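You operate a simulated robot arm through the tools that you are given. There is no shell and no other tool. Be economical: measure what you need, move in short steps, check, and stop when the job is done.

You are at the controls of a simulated robot arm. One attempt, no reset.

Task
Ready the panel for the next test: burette to 0.0, drag needle back, release shut.
Fine: open the burette lever first and leave it open.

It is judged by the outcome, as a careful person would: the job done as asked, and still so three seconds after it is handed in. It fails if anything else is knocked over, pushed out of place, dropped, spilled or broken.

Robot
A 7-joint arm with a two-finger parallel gripper, fixed in place. Base frame: the origin is at the foot of the arm, x ahead of it, y to its left, z up. Readings come in mm, degrees, newtons and seconds.
With the tool pointing down near the work surface it reaches from about 300 to 700 mm from the base axis. Its first joint turns from -66.0 to 66.0 degrees. Payload 1.57 kg.
The tool frame sits at the grasp point between the pads (the TCP): z along the fingers, y along the line on which they close. The tips reach 30 mm beyond it. Largest opening 110 mm; finger width 24, thickness 12; the body of the gripper, 48 by 112 mm, starts 78 mm behind the TCP.
Orientation is told as [roll, pitch, yaw] about the base's x, y, z axes, in that order, counted from this pose: with the fingers straight down and closing along the base's y, the tool's x points along the base's -x, its y along +y and its z along -z.

Tools
- The arm moves only by the tool drive_tool. Its argument "rows" is a list of rows, each a list of 3 entries, a list of its own where there are three numbers: the gripper command, from -1 (shut) to 1 (fully open), values between in proportion, then the shift along the base's x, y, z in mm, then the turn, a rotation vector about the base's x, y, z in degrees. In form: [[hand, [tx, ty, tz], [wx, wy, wz]], ...]. A call has 1 to 20 rows; each row shifts and turns the commanded pose from where the row before left it. Each row takes 0.2 s and may step no farther than 50 mm and 8.6 degrees from the row before; otherwise, or with a gripper value out of range, the whole call is refused. Where a pose cannot be reached the arm comes as near as it can. A force on the tool above 40 N (or 10 N above the force at the start of the call, whichever is more), or a blocked arm, ends the call early, and 0.2 s more pass. Each finger travels about 108 mm/s and halts on what it meets, pressing with about 43 N; the grip force reading is that of the motor and also rises with nothing between the fingers. The clock runs only during rows and for 0.2 s after the last one: add rows that do not move to give the fingers time. It gives the time, the measured TCP pose, the force on the tool (base axes), the opening and the grip force at its end, in the units of the frame above (readings bear some noise), with the torque about the TCP (base axes, N m) and any sound that the robot's microphone picked up.
- Cameras (640 x 400 px; columns grow to the right, rows downward): "scene" is fixed at [150.5, -388.3, 1388.6]; the picture's right is [0.88, -0.48, 0.00], its down [-0.34, -0.62, -0.71] and it looks along [0.34, 0.62, -0.71] (base axes); focal length 278 px, centre (320, 200). "wrist" rides on the gripper at [70, 16, -141] in the tool frame; the picture's right is [-0.23, 0.97, 0.00], its down [-0.86, -0.20, -0.48] and it looks along [-0.47, -0.11, 0.88] (tool axes); focal length 222 px, centre (320, 200). There is no depth. A picture from a camera that has moved, and an enlarged one, comes with that camera's place and axes in the base frame and with its lens.
- capture(camera): a new picture of that camera. No time passes.
- enlarge(camera, box): a new picture of the part [left, top, right, bottom] of that camera's present view, enlarged. No time passes.
- job_done(): hands the job in; it is judged then, once.

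Go step by step. Nothing tells you positions but the pictures and the camera data: compare them with the known pose of the tool, close in by small moves and look again before you grip or let go. The budget is 120 turns and 84 pictures, counting those below and the enlarged ones. Unless the task says otherwise, let go and move clear before handing in, and close with one line.

The tools are called after "Request:" by a JSON object that holds its "name" and its "arguments". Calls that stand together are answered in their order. drive_tool: Moves the arm, as the interface text tells. Its arguments: {"type":"object","properties":{"rows":{"type":"array"}},"required":["rows"]} The other tools are called the same way: capture (camera) takes a picture; enlarge (camera, box) takes an enlarged picture of a part of a camera's view; job_done () hands the job in.

At the start:

```text
clock: 0.0
eef_pos: [257.2, -47.8, 1158.7]
tcp_rot: [0.1, -28.2, -0.1]
force: [-0.5, 0.2, -0.2]
wrist_torque: [0.01, -0.01, -0.03]
gripper_width: 110.1
grasp_force: 0.0
```

scene: 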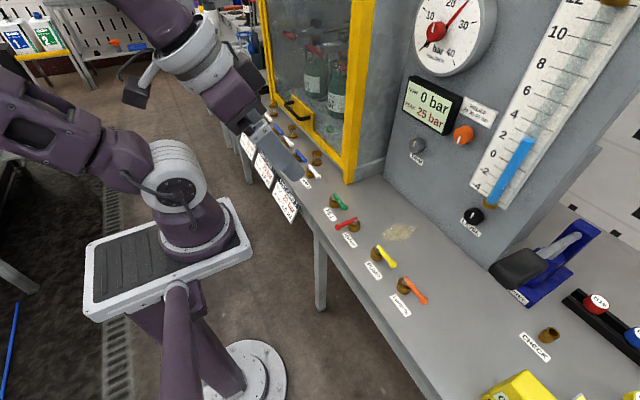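
wrist: 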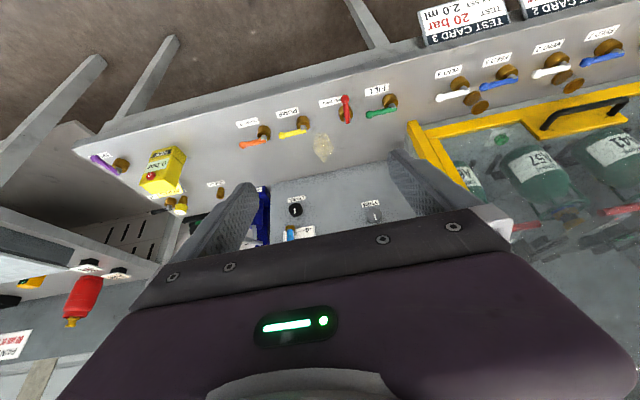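

I see a test panel with a gauge (black needle and a red drag needle), a digital display, a burette and a row of coloured levers. I'll enlarge these to read the labels.

Request:
{"name": "enlarge", "arguments": {"camera": "scene", "box": [400, 0, 640, 150]}}

Request:
{"name": "enlarge", "arguments": {"camera": "scene", "box": [400, 120, 560, 220]}}

Request:
{"name": "enlarge", "arguments": {"camera": "scene", "box": [300, 180, 460, 320]}}

Request:
{"name": "enlarge", "arguments": {"camera": "scene", "box": [460, 200, 640, 400]}}

Request:
{"name": "enlarge", "arguments": {"camera": "scene", "box": [220, 80, 340, 220]}}

Request:
{"name": "enlarge", "arguments": {"camera": "wrist", "box": [60, 80, 440, 300]}}

```text
2.67 times, centred on (520, 75) of scene
camera zoom: at [150.5, -388.3, 1388.6], right [0.88, -0.48, 0.0], down [-0.34, -0.62, -0.71], along [0.34, 0.62, -0.71], focal length 740 px, centre (-213, 533)
```

zoom: 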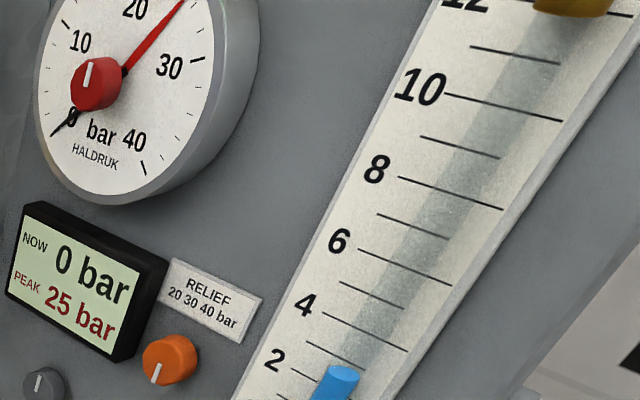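

```text
4.00 times, centred on (480, 170) of scene
camera zoom: at [150.5, -388.3, 1388.6], right [0.88, -0.48, 0.0], down [-0.34, -0.62, -0.71], along [0.34, 0.62, -0.71], focal length 1110 px, centre (-320, 320)
```

zoom: 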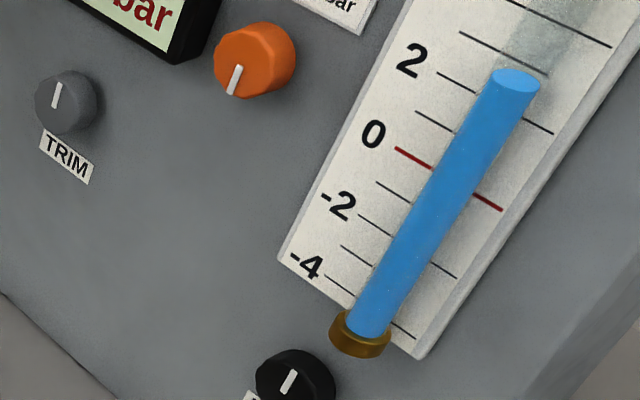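

```text
2.86 times, centred on (380, 250) of scene
camera zoom: at [150.5, -388.3, 1388.6], right [0.88, -0.48, 0.0], down [-0.34, -0.62, -0.71], along [0.34, 0.62, -0.71], focal length 793 px, centre (149, 57)
```

zoom: 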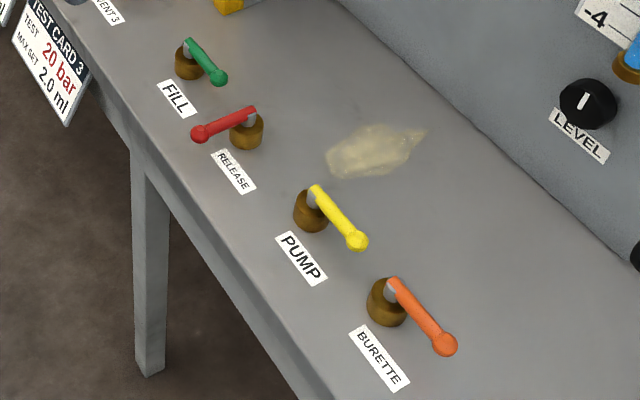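

```text
2.00 times, centred on (550, 300) of scene
camera zoom: at [150.5, -388.3, 1388.6], right [0.88, -0.48, 0.0], down [-0.34, -0.62, -0.71], along [0.34, 0.62, -0.71], focal length 555 px, centre (-140, 0)
```

zoom: 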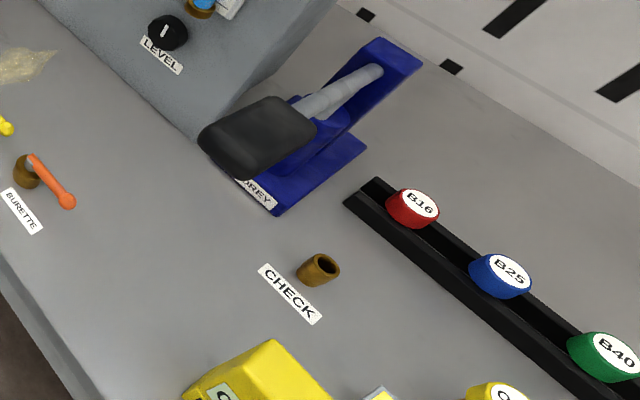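

```text
2.86 times, centred on (280, 150) of scene
camera zoom: at [150.5, -388.3, 1388.6], right [0.88, -0.48, 0.0], down [-0.34, -0.62, -0.71], along [0.34, 0.62, -0.71], focal length 793 px, centre (434, 343)
```

zoom: 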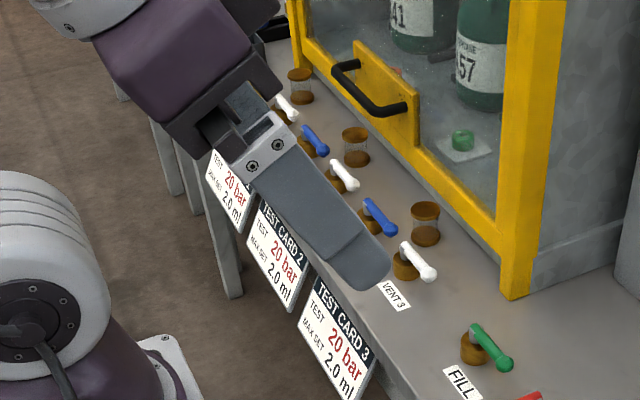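

```text
1.68 times, centred on (250, 190) of wrist
camera zoom: at [129.2, -30.9, 1250.5], right [0.2, 0.97, 0.11], down [0.53, -0.2, 0.83], along [0.83, -0.11, -0.55], focal length 374 px, centre (438, 217)
```

zoom: 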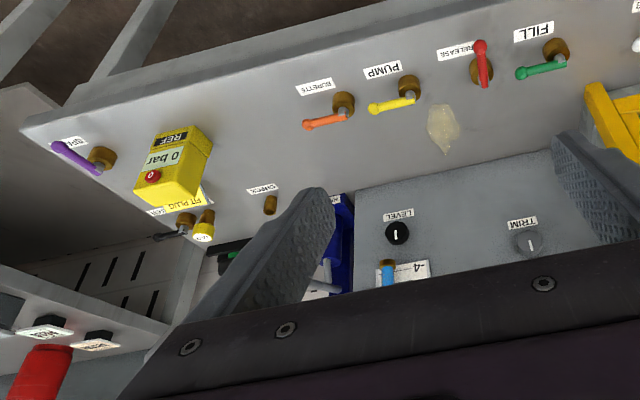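

The levers are in a row at about x≈480, z≈780. FILL is at y≈122, RELEASE 14, PUMP -92 and BURETTE -199. RELEASE points toward me (open) and the other three point along -y (shut). I'll bring the tool, closed and pointing down, above the burette lever.

Request:
{"name": "drive_tool", "arguments": {"rows": [[-1, [22, -18, -22], [0, 2.82, 0]], [-1, [22, -18, -22], [0, 2.82, 0]], [-1, [22, -18, -22], [0, 2.82, 0]], [-1, [22, -18, -22], [0, 2.82, 0]], [-1, [22, -18, -22], [0, 2.82, 0]], [-1, [22, -18, -22], [0, 2.82, 0]], [-1, [22, -18, -22], [0, 2.82, 0]], [-1, [22, -18, -22], [0, 2.82, 0]], [-1, [22, -18, -22], [0, 2.82, 0]], [-1, [22, -18, -22], [0, 2.82, 0]], [-1, [0, 0, 0], [0, 0, 0]]]}}

Request:
{"name": "capture", "arguments": {"camera": "wrist"}}

Request:
{"name": "capture", "arguments": {"camera": "scene"}}

```text
clock: 2.4
eef_pos: [477.4, -225.6, 936.4]
tcp_rot: [0.1, 0.1, 0.0]
force: [1.2, 0.3, 0.5]
wrist_torque: [-0.04, 0.01, -0.02]
gripper_width: 0.0
grasp_force: 20.7
```

```text
75 pictures are left
camera wrist: at [408.1, -210.7, 1078.1], right [0.23, 0.97, 0.0], down [0.86, -0.2, 0.48], along [0.47, -0.11, -0.88], focal length 222 px, centre (320, 200)
```

wrist: 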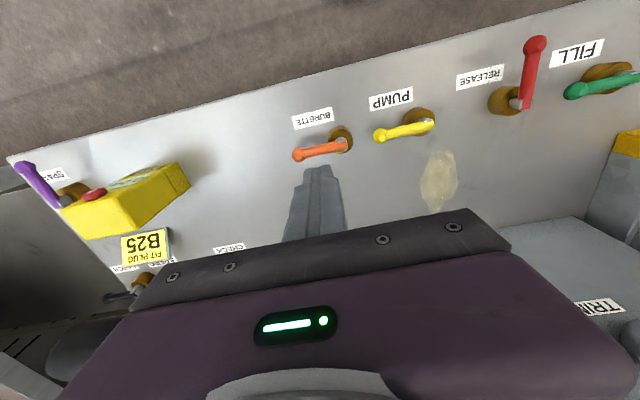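

```text
74 pictures are left
```

scene: 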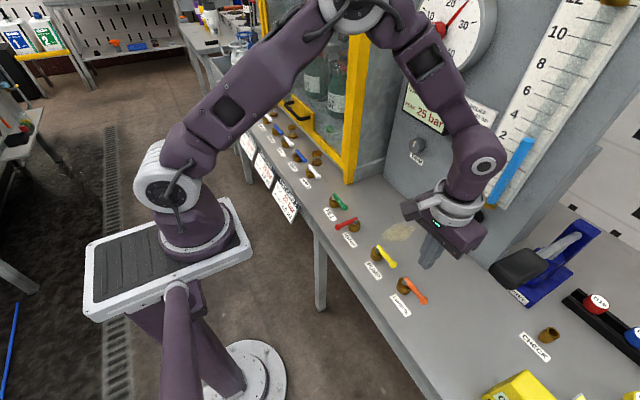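

The burette lever's pivot is at about (484,-200), its tip at about (487,-257), and the handle height is z≈800. I'll descend on its +x side.

Request:
{"name": "drive_tool", "arguments": {"rows": [[-1, [19, -7, -38], [0, 0, 0]], [-1, [19, -7, -38], [0, 0, 0]], [-1, [0, 0, -20], [0, 0, 0]], [-1, [0, 0, -18], [0, 0, 0]], [-1, [0, 0, 0], [0, 0, 0]]]}}

Request:
{"name": "enlarge", "arguments": {"camera": "scene", "box": [350, 220, 510, 320]}}

Request:
{"name": "enlarge", "arguments": {"camera": "wrist", "box": [200, 60, 440, 210]}}

```text
clock: 3.6
eef_pos: [514.3, -242.3, 823.6]
tcp_rot: [0.0, 0.0, 0.0]
force: [-0.2, 0.3, 0.2]
wrist_torque: [0.01, -0.02, 0.03]
gripper_width: 0.2
grasp_force: 21.3
```

```text
4.00 times, centred on (430, 270) of scene
camera zoom: at [150.5, -388.3, 1388.6], right [0.88, -0.48, 0.0], down [-0.34, -0.62, -0.71], along [0.34, 0.62, -0.71], focal length 1110 px, centre (-120, -80)
```

zoom: 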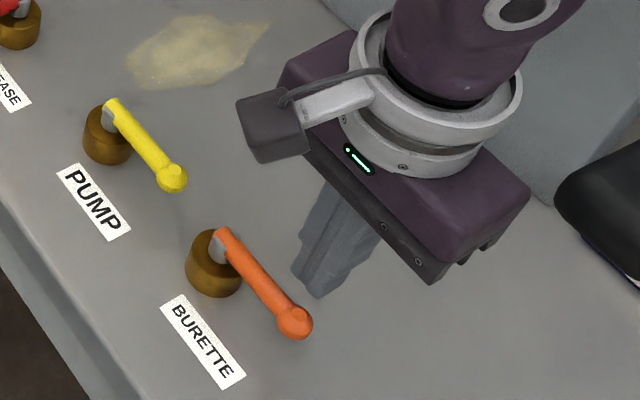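

```text
2.67 times, centred on (320, 135) of wrist
camera zoom: at [445.5, -226.4, 966.3], right [0.23, 0.97, 0.0], down [0.86, -0.2, 0.48], along [0.47, -0.11, -0.88], focal length 592 px, centre (320, 373)
```

zoom: 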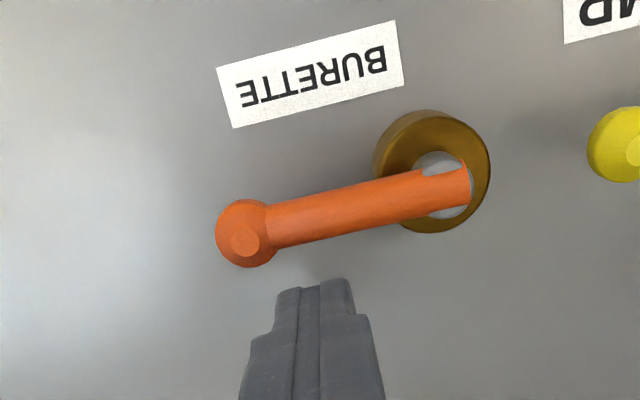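

The fingertip is beside the handle on its +x side. I'll lower slightly and sweep the lever around its pivot toward -x.

Request:
{"name": "drive_tool", "arguments": {"rows": [[-1, [0, 0, -6], [0, 0, 0]], [-1, [-11, 1.2, 0], [0, 0, 0]], [-1, [-8.9, -2.9, 0], [0, 0, 0]], [-1, [-9.4, -1, 0], [0, 0, 0]], [-1, [-9.4, 1, 0], [0, 0, 0]], [-1, [-8.9, 2.9, 0], [0, 0, 0]], [-1, [-8.2, 4.7, 0], [0, 0, 0]], [-1, [-6.9, 6.3, 0], [0, 0, 0]]]}}

Request:
{"name": "enlarge", "arguments": {"camera": "scene", "box": [350, 220, 510, 320]}}

Request:
{"name": "enlarge", "arguments": {"camera": "wrist", "box": [200, 60, 440, 210]}}

```text
clock: 5.4
eef_pos: [451.4, -227.9, 818.0]
tcp_rot: [0.1, 0.0, 0.0]
force: [1.3, -1.3, 0.1]
wrist_torque: [-0.01, -0.05, 0.01]
gripper_width: 0.1
grasp_force: 21.3
```

```text
4.00 times, centred on (430, 270) of scene
camera zoom: at [150.5, -388.4, 1388.6], right [0.88, -0.48, 0.0], down [-0.34, -0.62, -0.71], along [0.34, 0.62, -0.71], focal length 1110 px, centre (-120, -80)
```

zoom: 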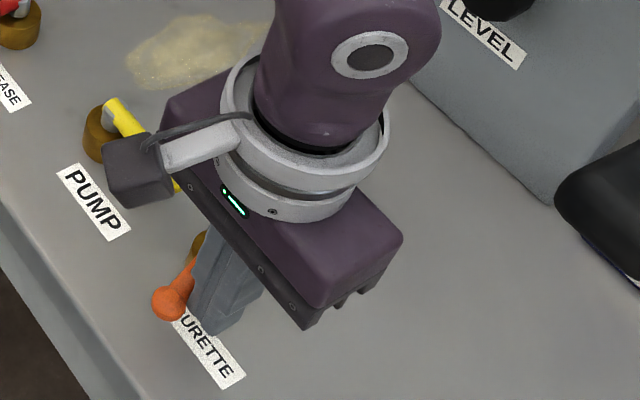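

```text
2.67 times, centred on (320, 135) of wrist
camera zoom: at [382.3, -212.9, 960.0], right [0.23, 0.97, 0.0], down [0.86, -0.2, 0.48], along [0.47, -0.11, -0.88], focal length 592 px, centre (320, 373)
```

zoom: 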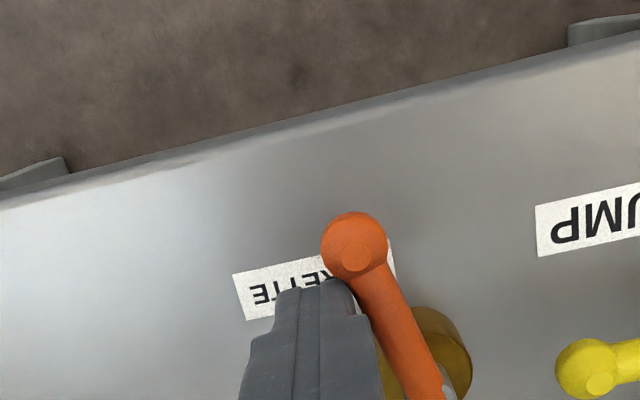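

The lever is following and has turned most of the way. I'll continue to the stop.

Request:
{"name": "drive_tool", "arguments": {"rows": [[-1, [-4.6, 6.5, 0], [0, 0, 0]], [-1, [-3, 6.5, 0], [0, 0, 0]], [-1, [-1, 3, 0], [0, 0, 0]], [-1, [0, 0, 0], [0, 0, 0]]]}}

Request:
{"name": "enlarge", "arguments": {"camera": "wrist", "box": [200, 60, 440, 210]}}

```text
clock: 6.6
eef_pos: [444.3, -216.0, 819.3]
tcp_rot: [-0.5, -0.3, -0.3]
force: [0.9, -10.0, -6.4]
wrist_torque: [-0.25, -0.04, -0.02]
gripper_width: 0.0
grasp_force: 21.4
stopped in row 4: the force on the tool passed its limit at 40 N (the readings are from after the stop); the commanded pose is now the measured one
```

```text
2.67 times, centred on (320, 135) of wrist
camera zoom: at [374.5, -199.6, 959.9], right [0.23, 0.97, -0.01], down [0.85, -0.2, 0.48], along [0.47, -0.12, -0.88], focal length 592 px, centre (320, 373)
```

zoom: 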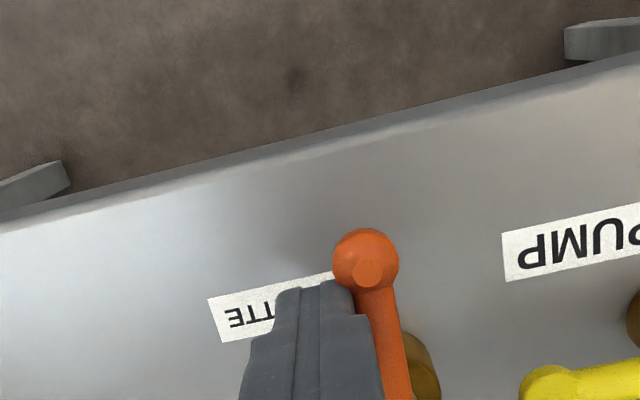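

The lever reached its stop, so burette is open. I'll back off, rise, and go to the RELEASE lever.

Request:
{"name": "drive_tool", "arguments": {"rows": [[-1, [-1, -12, 0], [0.5, 0.3, 0.3]], [-1, [0, 0, 40], [0, 0, 0]], [-1, [0, 0, 30], [0, 0, 0]], [-1, [0, 45, 0], [0, 0, 0]], [-1, [0, 45, 0], [0, 0, 0]], [-1, [0, 45, 0], [0, 0, 0]], [-1, [0, 45, 0], [0, 0, 0]], [-1, [0, 45, 0], [0, 0, 0]], [-1, [0, 45, 0], [0, 0, 0]], [-1, [0, 3, -20], [0, 0, 0]], [-1, [0, 0, 0], [0, 0, 0]]]}}

Request:
{"name": "enlarge", "arguments": {"camera": "scene", "box": [300, 180, 460, 300]}}

Request:
{"name": "capture", "arguments": {"camera": "wrist"}}

```text
clock: 9.0
eef_pos: [443.5, 48.2, 868.6]
tcp_rot: [0.2, 0.1, 0.2]
force: [-0.2, -0.7, 0.2]
wrist_torque: [0.03, -0.03, -0.01]
gripper_width: 0.2
grasp_force: 21.0
```

```text
3.33 times, centred on (380, 240) of scene
camera zoom: at [150.5, -388.3, 1388.6], right [0.88, -0.48, 0.0], down [-0.34, -0.62, -0.71], along [0.34, 0.62, -0.71], focal length 925 px, centre (120, 67)
```

zoom: 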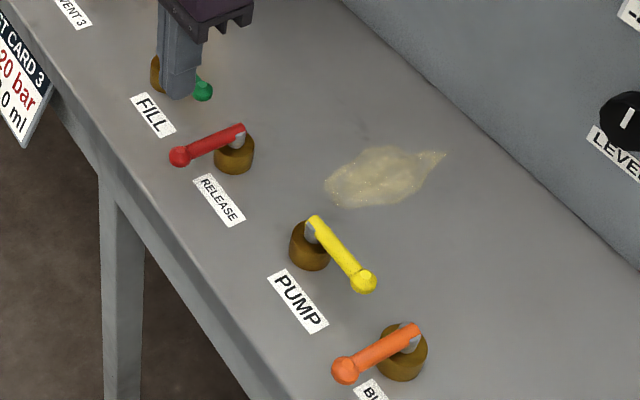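

```text
67 pictures are left
camera wrist: at [374.4, 62.4, 1010.7], right [0.22, 0.97, 0.0], down [0.86, -0.2, 0.48], along [0.47, -0.1, -0.88], focal length 222 px, centre (320, 200)
```

wrist: 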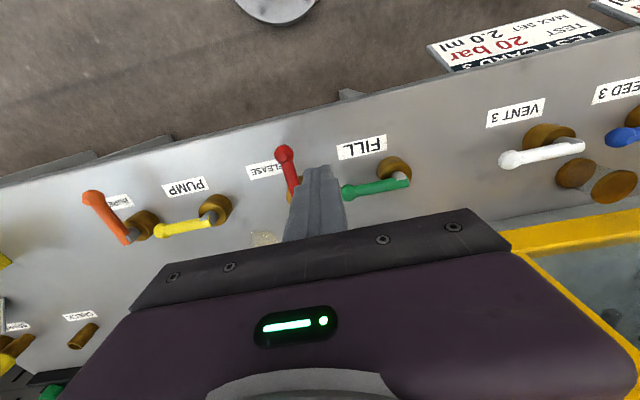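

Burette now sits parallel to RELEASE's open position. I'll descend on RELEASE's +y side.

Request:
{"name": "drive_tool", "arguments": {"rows": [[-1, [-2, -2, -25], [0, 0, 0]], [-1, [0, 0, -25], [0, 0, 0]], [-1, [0, 0, 0], [0, 0, 0]]]}}

Request:
{"name": "enlarge", "arguments": {"camera": "wrist", "box": [200, 60, 440, 210]}}

```text
clock: 9.8
eef_pos: [440.0, 44.2, 820.1]
tcp_rot: [0.3, 0.1, 0.0]
force: [-0.6, 0.4, 0.0]
wrist_torque: [0.0, 0.05, -0.01]
gripper_width: 0.0
grasp_force: 21.3
```

```text
2.67 times, centred on (320, 135) of wrist
camera zoom: at [371.5, 59.5, 961.7], right [0.22, 0.97, 0.0], down [0.86, -0.2, 0.48], along [0.46, -0.11, -0.88], focal length 592 px, centre (320, 373)
```

zoom: 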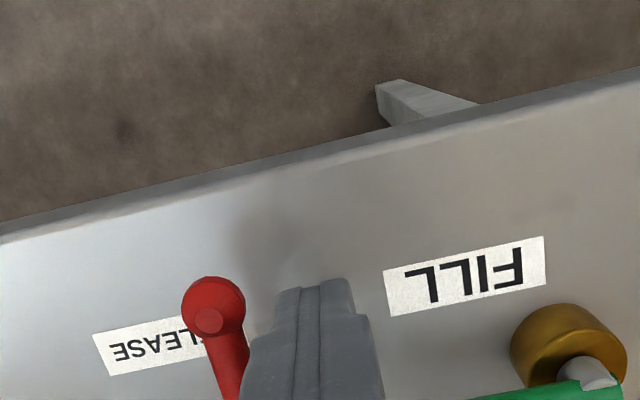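

Request:
{"name": "drive_tool", "arguments": {"rows": [[-1, [1, -13.1, -1], [0, 0, 0]], [-1, [-1.3, -9.1, 0], [0, 0, 0]], [-1, [-0.7, -9.4, 0], [0, 0, 0]], [-1, [1.3, -9.3, 0], [0, 0, 0]], [-1, [3.3, -8.8, 0], [0, 0, 0]], [-1, [4.9, -8, 0], [0, 0, 0]], [-1, [6.6, -6.8, 0], [0, 0, 0]], [-1, [6.5, -4.4, 0], [0, 0, 0]], [-1, [5, -2.5, 0], [0, 0, 0]], [-1, [4, -1, 0], [0, 0, 0]], [-1, [3, 0, 0], [0, 0, 0]]]}}

Request:
{"name": "enlarge", "arguments": {"camera": "wrist", "box": [200, 60, 440, 210]}}

```text
clock: 12.2
eef_pos: [466.8, -28.4, 817.7]
tcp_rot: [0.2, 1.3, 0.1]
force: [-7.7, 0.8, 1.5]
wrist_torque: [-0.08, 0.14, 0.04]
gripper_width: 0.2
grasp_force: 21.5
stopped in row 11: the force on the tool passed its limit at 44 N (the readings are from after the stop); the commanded pose is now the measured one
```

```text
2.67 times, centred on (320, 135) of wrist
camera zoom: at [401.3, -13.8, 959.6], right [0.23, 0.97, 0.0], down [0.87, -0.2, 0.46], along [0.45, -0.11, -0.89], focal length 592 px, centre (320, 373)
```

zoom: 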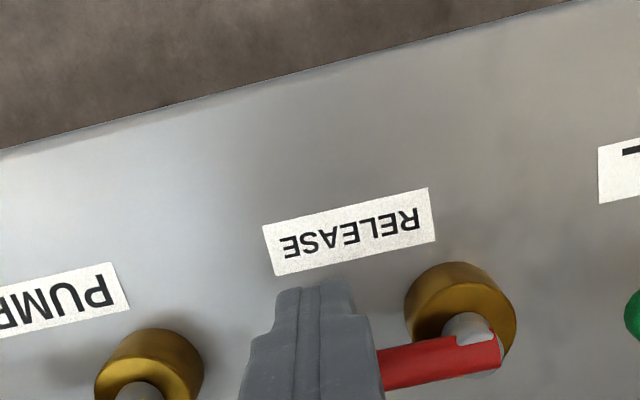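

RELEASE is at its shut stop. I'll back off, rise, and check the levers and burette level.

Request:
{"name": "drive_tool", "arguments": {"rows": [[-1, [-14, -2, 0], [0, -1.3, 0]], [-1, [0, 0, 40], [0, 0, 0]], [-1, [-20, 0, 40], [0, 0, 0]], [-1, [-30, 0, 30], [0, 0, 0]], [-1, [0, 0, 0], [0, 0, 0]]]}}

Request:
{"name": "capture", "arguments": {"camera": "scene"}}

Request:
{"name": "enlarge", "arguments": {"camera": "scene", "box": [440, 130, 560, 230]}}

```text
clock: 13.4
eef_pos: [404.1, -31.7, 928.1]
tcp_rot: [0.1, -0.2, 0.1]
force: [-0.2, 0.0, 0.4]
wrist_torque: [-0.02, 0.0, -0.01]
gripper_width: 0.0
grasp_force: 21.1
```

```text
64 pictures are left
```

scene: 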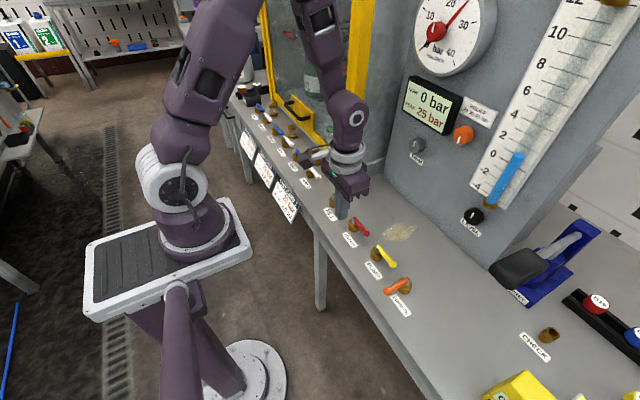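

```text
4.00 times, centred on (500, 180) of scene
camera zoom: at [150.4, -388.3, 1388.6], right [0.88, -0.48, 0.0], down [-0.34, -0.62, -0.71], along [0.34, 0.62, -0.71], focal length 1110 px, centre (-400, 280)
```

zoom: 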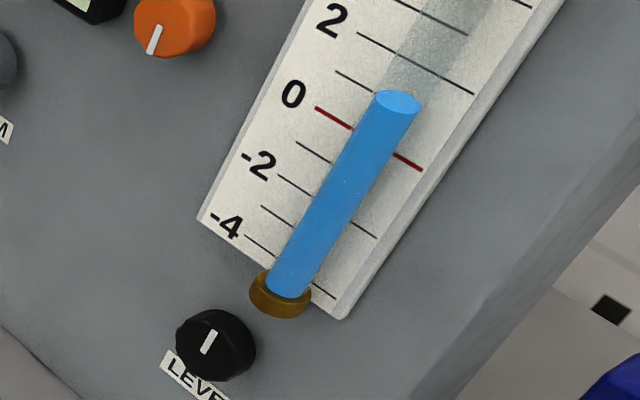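

Opening burette moved the level. Now I'll turn the tool to point at the panel and stop short of the LEVEL knob at about (675,-179,904), where the wrist camera can read the scale too.

Request:
{"name": "drive_tool", "arguments": {"rows": [[0, [12, -13, 3], [0, -8.2, 0]], [0, [12, -13, 3], [0, -8.2, 0]], [0, [12, -13, 3], [0, -8.2, 0]], [0, [12, -13, 3], [0, -8.2, 0]], [0, [12, -13, 0], [0, -8.2, 0]], [0, [12, -13, 0], [0, -8.2, 0]], [0, [12, -13, 0], [0, -8.2, 0]], [0, [12, -13, 0], [0, -8.2, 0]], [0, [12, -13, 0], [0, -8.2, 0]], [0, [12, -13, 0], [0, -8.2, 0]], [0, [12, -13, 0], [0, -7.8, 0]], [0, [0, 0, 0], [0, 0, 0]]]}}

Request:
{"name": "capture", "arguments": {"camera": "wrist"}}

Request:
{"name": "capture", "arguments": {"camera": "scene"}}

```text
clock: 16.0
eef_pos: [550.9, -177.3, 936.8]
tcp_rot: [-133.7, -89.9, 133.8]
force: [0.3, -0.3, -0.2]
wrist_torque: [0.0, 0.0, -0.02]
gripper_width: 55.0
grasp_force: 0.0
out of reach, approached as far as the arm can: row 6, 7
```

```text
62 pictures are left
camera wrist: at [409.8, -162.5, 867.1], right [0.0, 0.97, 0.23], down [-0.48, -0.2, 0.85], along [0.88, -0.11, 0.47], focal length 222 px, centre (320, 200)
```

wrist: 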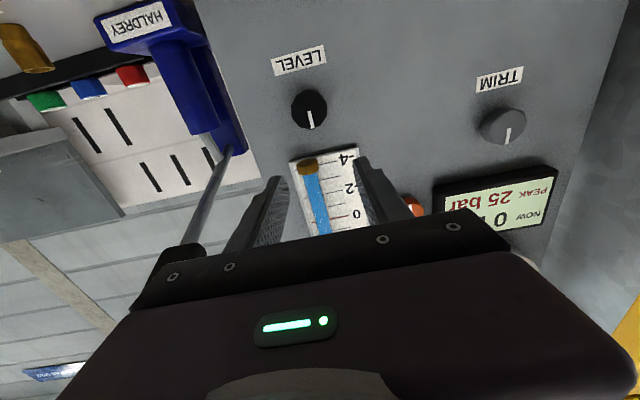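

```text
61 pictures are left
```

scene: 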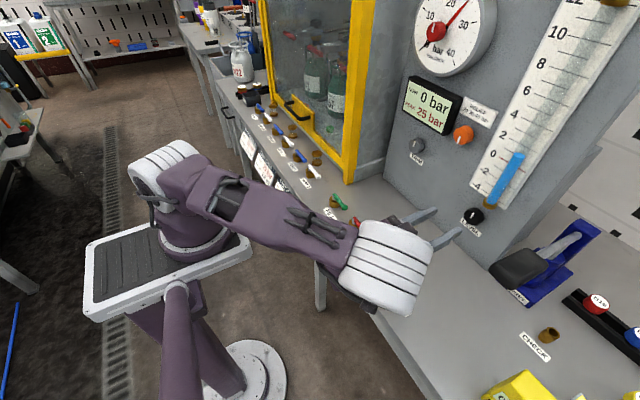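

The LEVEL knob's face is at about (685,-179,893). I'll approach with the fingers open around it, then look.

Request:
{"name": "drive_tool", "arguments": {"rows": [[0, [10, 0, -22], [0, 0, 0]], [0, [20, -1, -21], [0, 0, 0]], [0, [30, -1, 0], [0, 0, 0]], [0, [25, 0, 0], [0, 0, 0]], [0, [0, 0, 0], [0, 0, 0]]]}}

Request:
{"name": "capture", "arguments": {"camera": "wrist"}}

Request:
{"name": "enlarge", "arguments": {"camera": "scene", "box": [400, 130, 560, 230]}}

```text
clock: 17.2
eef_pos: [637.6, -179.1, 895.4]
tcp_rot: [-62.9, -89.8, 63.0]
force: [-0.3, 0.1, -0.8]
wrist_torque: [0.03, -0.04, -0.02]
gripper_width: 55.0
grasp_force: 0.1
```

```text
60 pictures are left
camera wrist: at [496.2, -164.3, 825.0], right [0.0, 0.97, 0.23], down [-0.48, -0.2, 0.86], along [0.88, -0.11, 0.47], focal length 222 px, centre (320, 200)
```

wrist: 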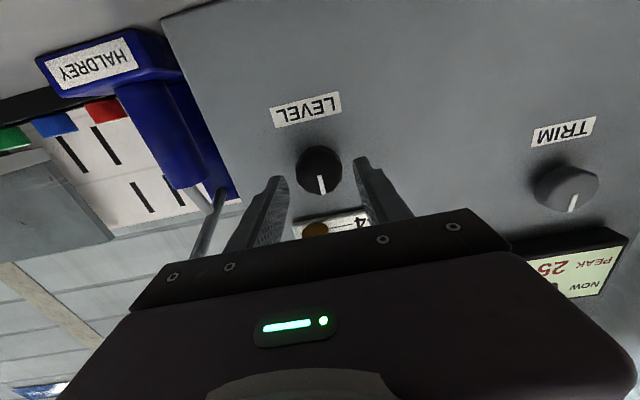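

```text
4.00 times, centred on (480, 180) of scene
camera zoom: at [150.5, -388.3, 1388.6], right [0.88, -0.48, 0.0], down [-0.34, -0.62, -0.71], along [0.34, 0.62, -0.71], focal length 1110 px, centre (-320, 280)
```

zoom: 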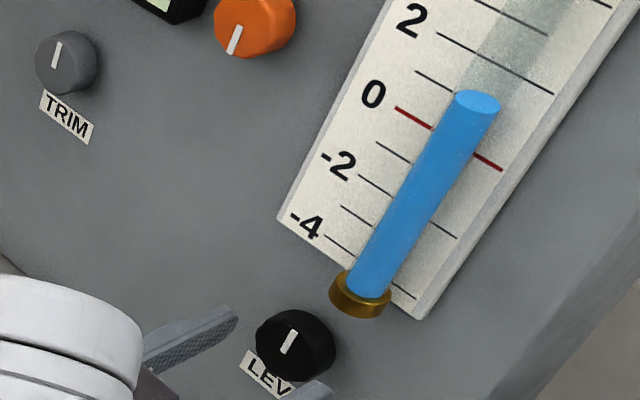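

The fingers straddle the knob, and the panel surface is at about x≈701. I'll advance so the tips reach x≈695 and grip.

Request:
{"name": "drive_tool", "arguments": {"rows": [[0, [10, -1, 0], [0, 0, 0]], [0, [9, 0, 0], [0, 0, 0]], [0, [8, 0, 0], [0, 0, 0]], [-0.8, [0, 0, 0], [0, 0, 0]], [-0.8, [0, 0, 0], [0, 0, 0]]]}}

Request:
{"name": "enlarge", "arguments": {"camera": "wrist", "box": [200, 80, 440, 250]}}

Request:
{"name": "enlarge", "arguments": {"camera": "scene", "box": [400, 130, 560, 230]}}

```text
clock: 18.4
eef_pos: [662.8, -180.8, 893.3]
tcp_rot: [-87.3, -90.0, 87.5]
force: [-3.8, 0.7, 1.1]
wrist_torque: [-0.01, -0.15, -0.63]
gripper_width: 41.5
grasp_force: 45.5
```

```text
2.35 times, centred on (320, 165) of wrist
camera zoom: at [522.1, -165.1, 824.6], right [0.0, 0.97, 0.23], down [-0.48, -0.2, 0.86], along [0.88, -0.11, 0.47], focal length 523 px, centre (320, 282)
```

zoom: 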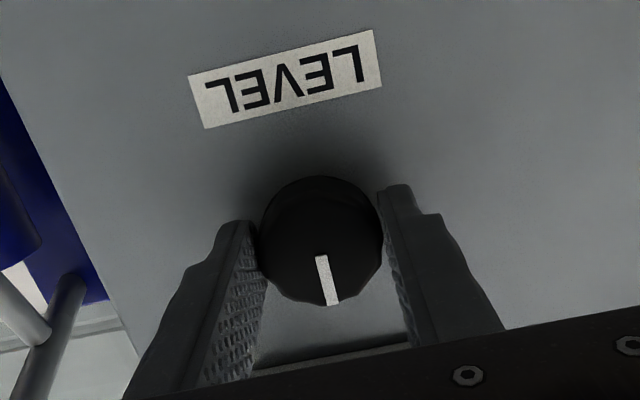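

```text
4.00 times, centred on (480, 180) of scene
camera zoom: at [150.3, -388.3, 1388.6], right [0.88, -0.48, 0.0], down [-0.34, -0.62, -0.71], along [0.34, 0.62, -0.71], focal length 1110 px, centre (-320, 280)
```

zoom: 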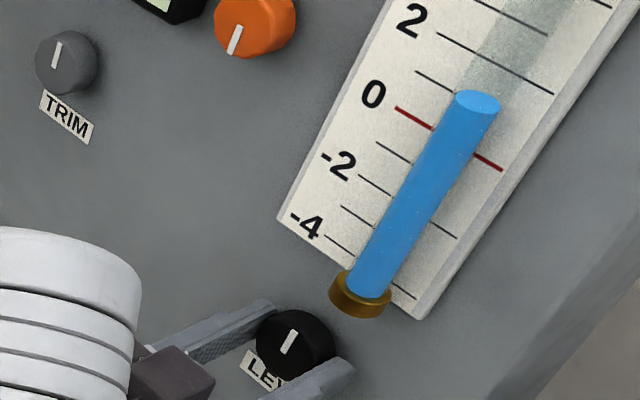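

Gripped (41.5 mm). I'll make a small counter-clockwise test turn and watch the level.

Request:
{"name": "drive_tool", "arguments": {"rows": [[-0.8, [0, 0, 0], [-4, 0, 0]], [-0.8, [0, 0, 0], [-4, 0, 0]], [-0.8, [0, 0, 0], [0, 0, 0]]]}}

Request:
{"name": "enlarge", "arguments": {"camera": "scene", "box": [400, 130, 560, 230]}}

```text
clock: 19.2
eef_pos: [662.8, -179.6, 894.7]
tcp_rot: [-89.7, -81.8, 89.9]
force: [13.7, -0.3, -3.5]
wrist_torque: [0.01, -0.36, -0.43]
gripper_width: 41.8
grasp_force: 44.4
```

```text
4.00 times, centred on (480, 180) of scene
camera zoom: at [150.9, -388.4, 1388.6], right [0.88, -0.48, 0.0], down [-0.34, -0.62, -0.71], along [0.34, 0.62, -0.71], focal length 1110 px, centre (-320, 280)
```

zoom: 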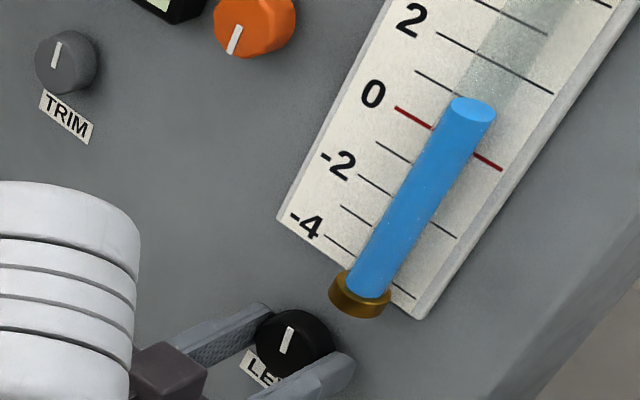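

Counter-clockwise lowers it, by roughly 0.2–0.25 per 8°. I estimate about 1 unit more to go, so I'll turn another 24° and then take a level view.

Request:
{"name": "drive_tool", "arguments": {"rows": [[-0.8, [0, 0, 0], [-4, 0, 0]], [-0.8, [0, 0, 0], [-4, 0, 0]], [-0.8, [0, 0, 0], [-4, 0, 0]], [-0.8, [0, 0, 0], [-4, 0, 0]], [-0.8, [0, 0, 0], [-4, 0, 0]], [-0.8, [0, 0, 0], [-4, 0, 0]], [-0.8, [0, 0, 0], [0, 0, 0]]]}}

Request:
{"name": "enlarge", "arguments": {"camera": "scene", "box": [400, 130, 560, 230]}}

Request:
{"name": "capture", "arguments": {"camera": "wrist"}}

```text
clock: 20.8
eef_pos: [663.0, -180.6, 894.6]
tcp_rot: [-89.9, -57.8, 90.1]
force: [19.3, -7.3, 2.4]
wrist_torque: [0.02, -0.69, -0.58]
gripper_width: 41.4
grasp_force: 44.5
```

```text
4.00 times, centred on (480, 180) of scene
camera zoom: at [150.9, -388.5, 1388.5], right [0.88, -0.48, 0.0], down [-0.34, -0.62, -0.71], along [0.34, 0.62, -0.71], focal length 1110 px, centre (-320, 280)
```

zoom: 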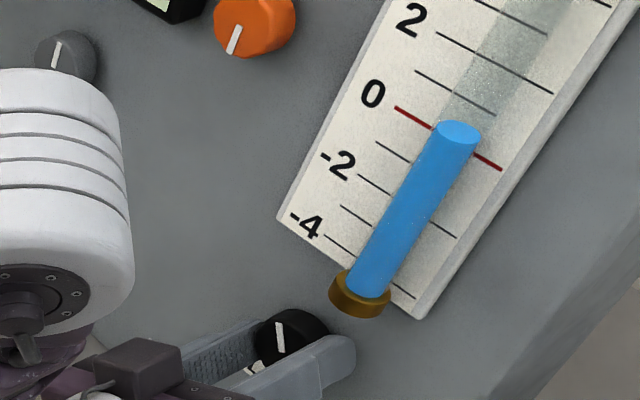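

```text
54 pictures are left
camera wrist: at [521.8, -204.7, 826.9], right [0.0, 0.95, -0.33], down [-0.48, 0.29, 0.83], along [0.88, 0.16, 0.45], focal length 222 px, centre (320, 200)
```

wrist: 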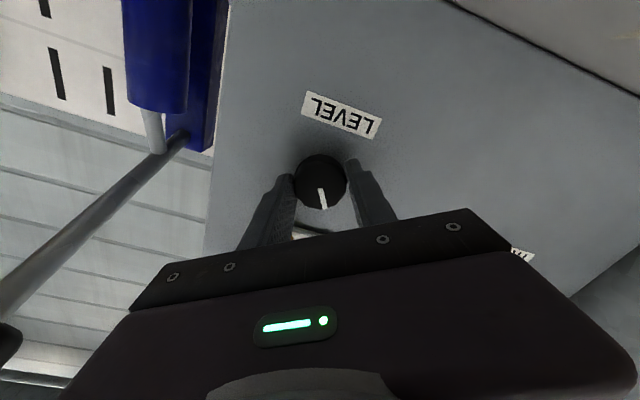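

The level is now near the 0 line, but this view has parallax. I'll release the knob, back off, and put the wrist camera at the height of the 0 line for a level reading.

Request:
{"name": "drive_tool", "arguments": {"rows": [[0, [0, 0, 0], [0, 0, 0]], [0, [0, 0, 0], [0, 0, 0]], [0, [-25, 0, 0], [0, 0, 0]], [0, [-30, 0, 0], [0, 0, 0]], [0, [-20, 0, 20], [8, 0, 0]], [0, [-20, 0, 40], [8, 0, 0]], [0, [0, 0, 40], [8, 0, 0]], [0, [0, 0, 40], [8, 0, 0]], [0, [0, 0, 40], [0, 0, 0]], [0, [0, 0, 43], [0, 0, 0]], [0, [0, 0, 0], [0, 0, 0]]]}}

Request:
{"name": "capture", "arguments": {"camera": "wrist"}}

```text
clock: 23.2
eef_pos: [566.4, -180.1, 1116.4]
tcp_rot: [-46.4, -89.9, 46.6]
force: [-0.3, 0.6, -0.1]
wrist_torque: [0.0, -0.04, 0.0]
gripper_width: 55.0
grasp_force: 0.1
```

```text
53 pictures are left
camera wrist: at [425.2, -164.6, 1046.6], right [0.0, 0.97, 0.23], down [-0.48, -0.2, 0.86], along [0.88, -0.11, 0.47], focal length 222 px, centre (320, 200)
```

wrist: 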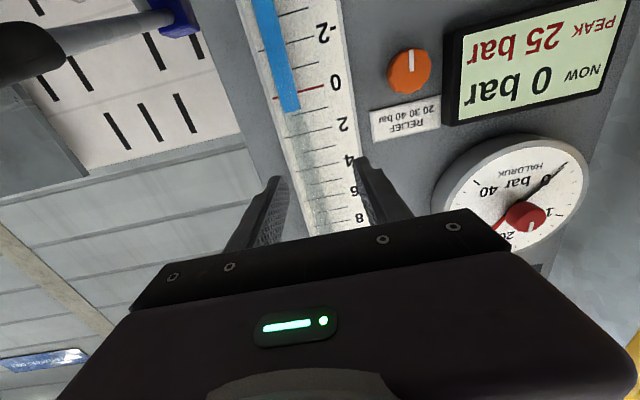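

Request:
{"name": "enlarge", "arguments": {"camera": "wrist", "box": [240, 50, 370, 140]}}

```text
4.44 times, centred on (305, 95) of wrist
camera zoom: at [425.2, -164.6, 1046.6], right [0.0, 0.97, 0.23], down [-0.48, -0.2, 0.86], along [0.88, -0.11, 0.47], focal length 987 px, centre (387, 667)
```

zoom: 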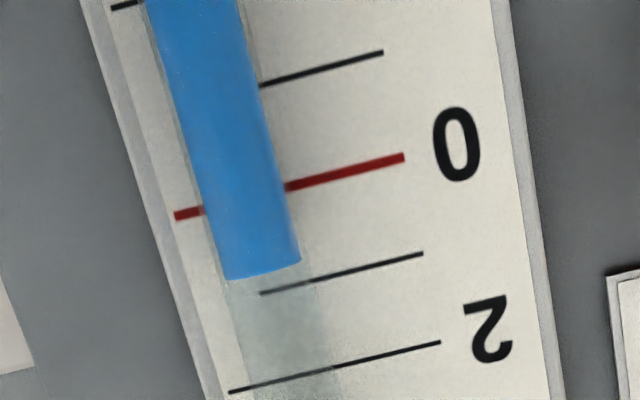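

The level reads about +0.75. At roughly 0.028 units per degree that needs about another 26° counter-clockwise, so I'm going back to the knob.

Request:
{"name": "drive_tool", "arguments": {"rows": [[0, [0, 0, -43], [0, 0, 0]], [0, [0, 0, -40], [0, 0, 0]], [0, [0, 0, -40], [0, 0, 0]], [0, [0, 0, -40], [0, 0, 0]], [0, [0, 0, -40], [0, 0, 0]], [0, [20, 0, -19.5], [0, 0, 0]], [0, [25, 0, 0], [0, 0, 0]], [0, [25, 0, 0], [0, 0, 0]], [0, [25, 0, 0], [0, 0, 0]], [0, [0, 0, 0], [0, 0, 0]], [-0.8, [0, 0, 0], [0, 0, 0]], [-0.8, [0, 0, 0], [0, 0, 0]], [-0.8, [0, 0, 0], [-5, 0, 0]], [-0.8, [0, 0, 0], [-5, 0, 0]], [-0.8, [0, 0, 0], [-5, 0, 0]], [-0.8, [0, 0, 0], [-5, 0, 0]], [-0.8, [0, 0, 0], [-5, 0, 0]], [-0.8, [0, 0, 0], [0, 0, 0]]]}}

Request:
{"name": "enlarge", "arguments": {"camera": "scene", "box": [400, 130, 560, 230]}}

```text
clock: 27.0
eef_pos: [662.7, -179.6, 896.5]
tcp_rot: [-90.2, -64.9, 90.3]
force: [-16.5, 13.0, 14.2]
wrist_torque: [-0.01, -1.04, 0.02]
gripper_width: 41.8
grasp_force: 44.2
```

```text
4.00 times, centred on (480, 180) of scene
camera zoom: at [149.7, -387.9, 1388.8], right [0.88, -0.48, 0.0], down [-0.34, -0.62, -0.71], along [0.34, 0.62, -0.71], focal length 1110 px, centre (-320, 280)
```

zoom: 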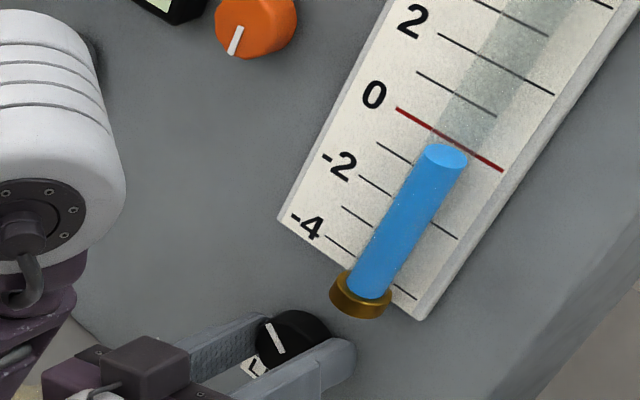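

That lowered it by about 0.65. I'll release and go back to the level-reading position.

Request:
{"name": "drive_tool", "arguments": {"rows": [[0, [0, 0, 0], [0, 0, 0]], [0, [0, 0, 0], [0, 0, 0]], [0, [-25, 0, 0], [0, 0, 0]], [0, [-30, 0, 0], [0, 0, 0]], [0, [-20, 0, 20], [8, 0, 0]], [0, [-20, 0, 40], [8, 0, 0]], [0, [0, 0, 40], [8, 0, 0]], [0, [0, 0, 40], [1, 0, 0]], [0, [0, 0, 45], [0, 0, 0]], [0, [0, 0, 45], [0, 0, 0]], [0, [0, 0, 0], [0, 0, 0]]]}}

Request:
{"name": "enlarge", "arguments": {"camera": "wrist", "box": [240, 50, 370, 140]}}

```text
clock: 29.4
eef_pos: [563.6, -176.7, 1124.9]
tcp_rot: [-51.6, -89.9, 51.7]
force: [-0.2, 0.8, -0.2]
wrist_torque: [-0.01, -0.02, 0.0]
gripper_width: 54.9
grasp_force: 0.1
```

```text
4.44 times, centred on (305, 95) of wrist
camera zoom: at [422.7, -163.6, 1054.3], right [0.0, 0.97, 0.23], down [-0.48, -0.2, 0.86], along [0.88, -0.11, 0.47], focal length 987 px, centre (387, 667)
```

zoom: 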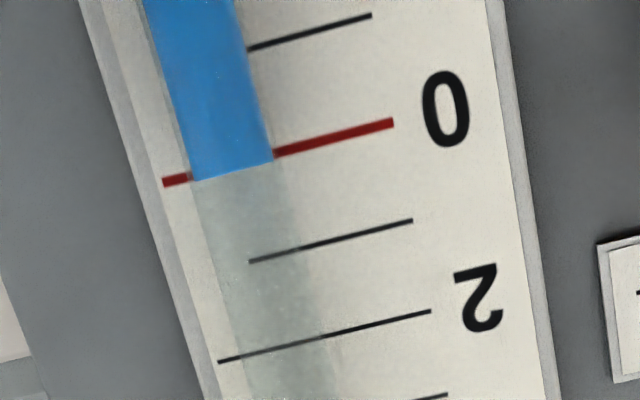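

Request:
{"name": "enlarge", "arguments": {"camera": "wrist", "box": [272, 74, 312, 99]}}

```text
16.00 times, centred on (292, 86) of wrist
camera zoom: at [422.7, -163.6, 1054.3], right [0.0, 0.97, 0.23], down [-0.48, -0.2, 0.86], along [0.88, -0.11, 0.47], focal length 3554 px, centre (768, 2016)
```

zoom: 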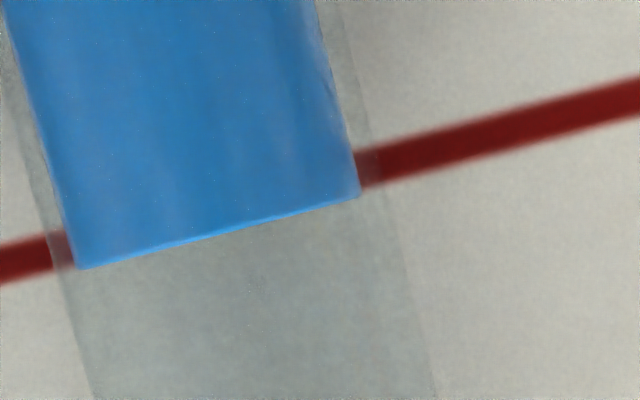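

It reads about +0.07. I'll make one fine correction of about 2.7°.

Request:
{"name": "drive_tool", "arguments": {"rows": [[0, [0, -3, -45], [0, 0, 0]], [0, [0, 0, -45], [0, 0, 0]], [0, [0, 0, -45], [0, 0, 0]], [0, [0, 0, -45], [0, 0, 0]], [0, [0, 0, -40], [0, 0, 0]], [0, [23, 0, -11], [0, 0, 0]], [0, [25, 0, 0], [0, 0, 0]], [0, [25, 0, 0], [0, 0, 0]], [0, [25, 0, 0], [0, 0, 0]], [0, [0, 0, 0], [0, 0, 0]], [-0.8, [0, 0, 0], [0, 0, 0]], [-0.8, [0, 0, 0], [0, 0, 0]], [-0.8, [0, 0, 0], [-2.7, 0, 0]], [-0.8, [0, 0, 0], [0, 0, 0]], [0, [0, 0, 0], [0, 0, 0]], [0, [0, 0, 0], [0, 0, 0]], [0, [-25, 0, 0], [0, 0, 0]], [0, [-30, 0, 0], [0, 0, 0]]]}}

Request:
{"name": "drive_tool", "arguments": {"rows": [[0, [-20, 0, 20], [2.7, 0, 0]], [0, [-20, 0, 40], [0, 0, 0]], [0, [0, 0, 40], [0, 0, 0]], [0, [0, 0, 40], [0, 0, 0]], [0, [0, 0, 45], [0, 0, 0]], [0, [0, 0, 45], [0, 0, 0]], [0, [0, 0, 0], [0, 0, 0]]]}}

Request:
{"name": "enlarge", "arguments": {"camera": "wrist", "box": [240, 50, 370, 140]}}

Request:
{"name": "enlarge", "arguments": {"camera": "wrist", "box": [272, 74, 312, 99]}}

Request:
{"name": "capture", "arguments": {"camera": "wrist"}}

```text
clock: 33.2
eef_pos: [610.1, -183.5, 893.3]
tcp_rot: [-89.9, -87.2, 90.1]
force: [-0.2, 0.6, -0.5]
wrist_torque: [-0.01, 0.04, 0.0]
gripper_width: 55.0
grasp_force: 0.0
```

```text
clock: 34.8
eef_pos: [570.0, -180.2, 1123.2]
tcp_rot: [-59.1, -89.9, 59.2]
force: [-0.1, 1.5, 0.3]
wrist_torque: [0.0, 0.01, 0.0]
gripper_width: 55.2
grasp_force: 0.0
```

```text
4.44 times, centred on (305, 95) of wrist
camera zoom: at [429.1, -165.9, 1053.8], right [0.0, 0.97, 0.23], down [-0.48, -0.2, 0.86], along [0.88, -0.11, 0.47], focal length 987 px, centre (387, 667)
```

zoom: 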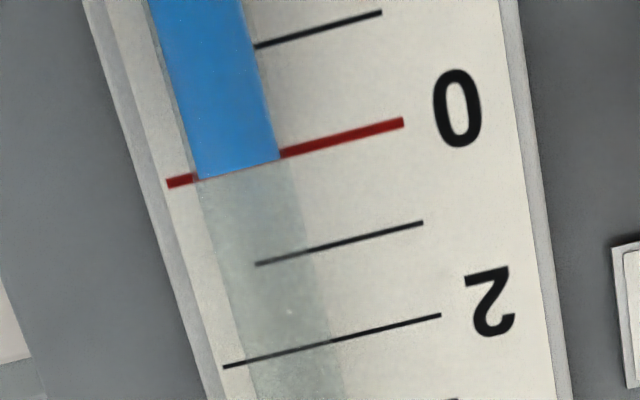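

```text
16.00 times, centred on (292, 86) of wrist
camera zoom: at [429.1, -165.9, 1053.8], right [0.0, 0.97, 0.23], down [-0.48, -0.2, 0.86], along [0.88, -0.11, 0.47], focal length 3554 px, centre (768, 2016)
```

zoom: 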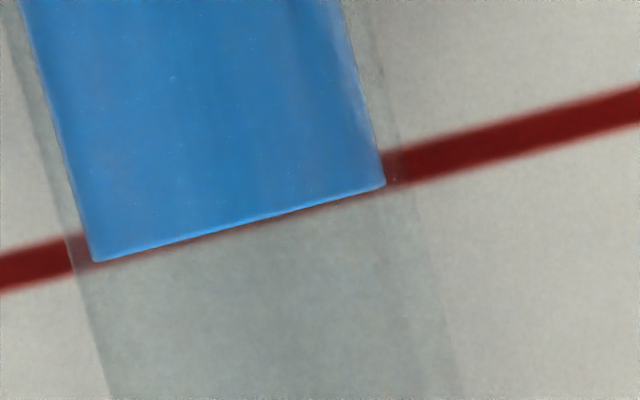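

```text
46 pictures are left
camera wrist: at [429.1, -165.9, 1053.8], right [0.0, 0.97, 0.23], down [-0.48, -0.2, 0.86], along [0.88, -0.11, 0.47], focal length 222 px, centre (320, 200)
```

wrist: 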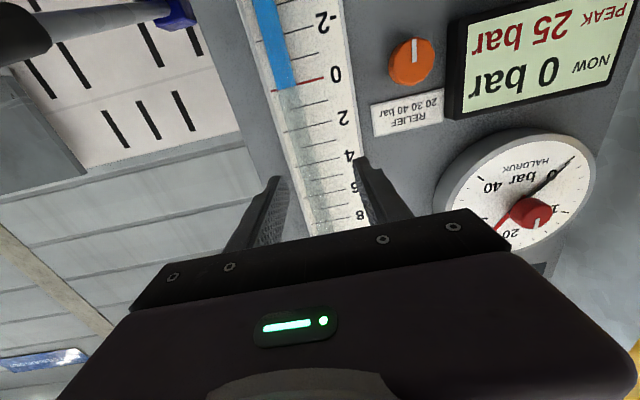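

The burette now reads about +0.03, effectively 0.0. Next is the gauge: its red drag-needle knob is at about (641,36,1240), with the needle at 25. I'll move in front of it.

Request:
{"name": "drive_tool", "arguments": {"rows": [[0, [-10, 36, 19], [0, 0, 0]], [0, [-10, 36, 20], [0, 0, 0]], [0, [0, 36, 20], [0, 0, 0]], [0, [0, 36, 20], [0, 0, 0]], [0, [0, 36, 20], [0, 0, 0]], [0, [0, 36, 18], [0, 0, 0]], [0, [0, 0, 0], [0, 0, 0]]]}}

Request:
{"name": "capture", "arguments": {"camera": "wrist"}}

Request:
{"name": "capture", "arguments": {"camera": "scene"}}

```text
clock: 36.4
eef_pos: [560.8, 6.2, 1220.3]
tcp_rot: [-61.0, -89.9, 61.2]
force: [0.0, 0.2, -0.5]
wrist_torque: [-0.01, 0.02, -0.03]
gripper_width: 55.1
grasp_force: 0.1
out of reach, approached as far as the arm can: row 2
```

```text
45 pictures are left
camera wrist: at [420.0, 22.4, 1151.0], right [0.0, 0.97, 0.23], down [-0.48, -0.2, 0.86], along [0.88, -0.11, 0.47], focal length 222 px, centre (320, 200)
```

wrist: 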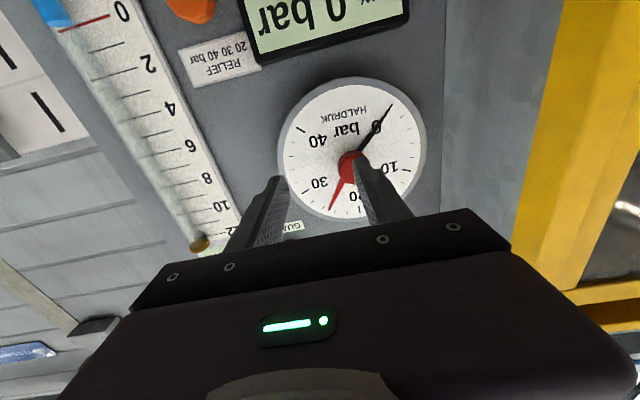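

```text
44 pictures are left
```

scene: 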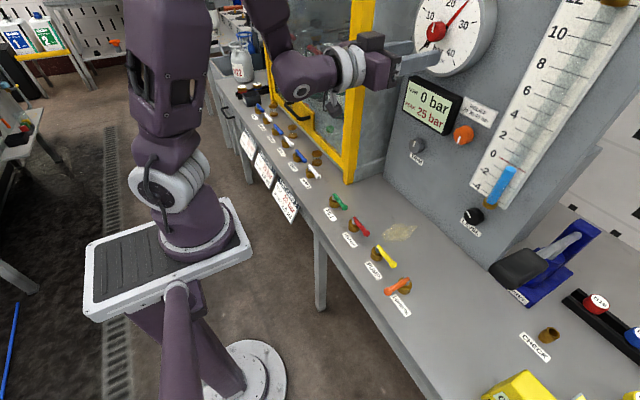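

Request:
{"name": "drive_tool", "arguments": {"rows": [[0, [0, 29, 16.5], [0, 0, 0]], [0, [0, 0, 0], [0, 0, 0]]]}}

Request:
{"name": "enlarge", "arguments": {"camera": "wrist", "box": [220, 60, 420, 210]}}

Request:
{"name": "enlarge", "arguments": {"camera": "scene", "box": [360, 0, 520, 100]}}

```text
clock: 37.0
eef_pos: [562.3, 35.9, 1237.2]
tcp_rot: [-81.0, -89.9, 81.1]
force: [0.3, 0.3, 0.2]
wrist_torque: [0.05, 0.0, 0.01]
gripper_width: 54.9
grasp_force: 0.1
```

```text
2.67 times, centred on (320, 135) of wrist
camera zoom: at [420.9, 51.4, 1166.8], right [0.0, 0.97, 0.23], down [-0.48, -0.2, 0.86], along [0.88, -0.1, 0.47], focal length 592 px, centre (320, 373)
```

zoom: 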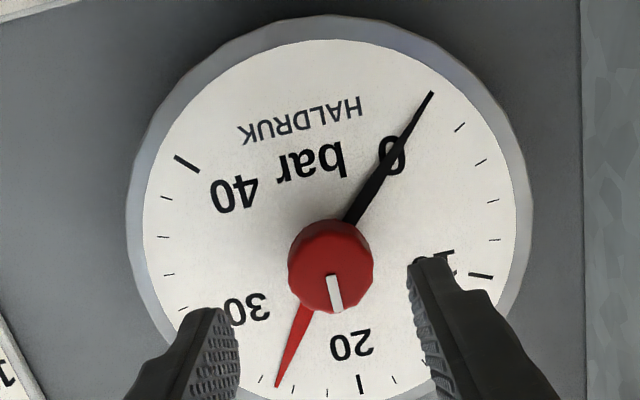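

```text
4.00 times, centred on (440, 50) of scene
camera zoom: at [150.5, -388.3, 1388.6], right [0.88, -0.48, 0.0], down [-0.34, -0.62, -0.71], along [0.34, 0.62, -0.71], focal length 1110 px, centre (-160, 800)
```

zoom: 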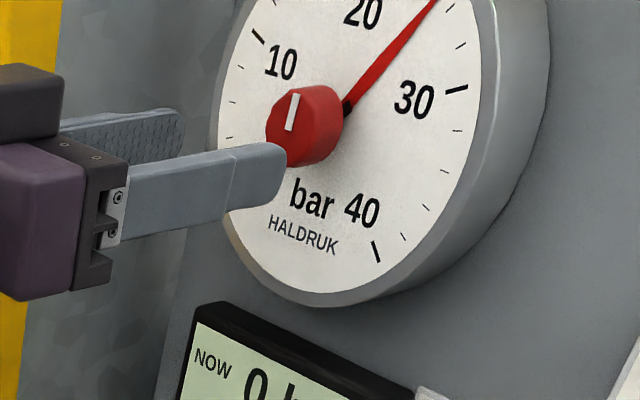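

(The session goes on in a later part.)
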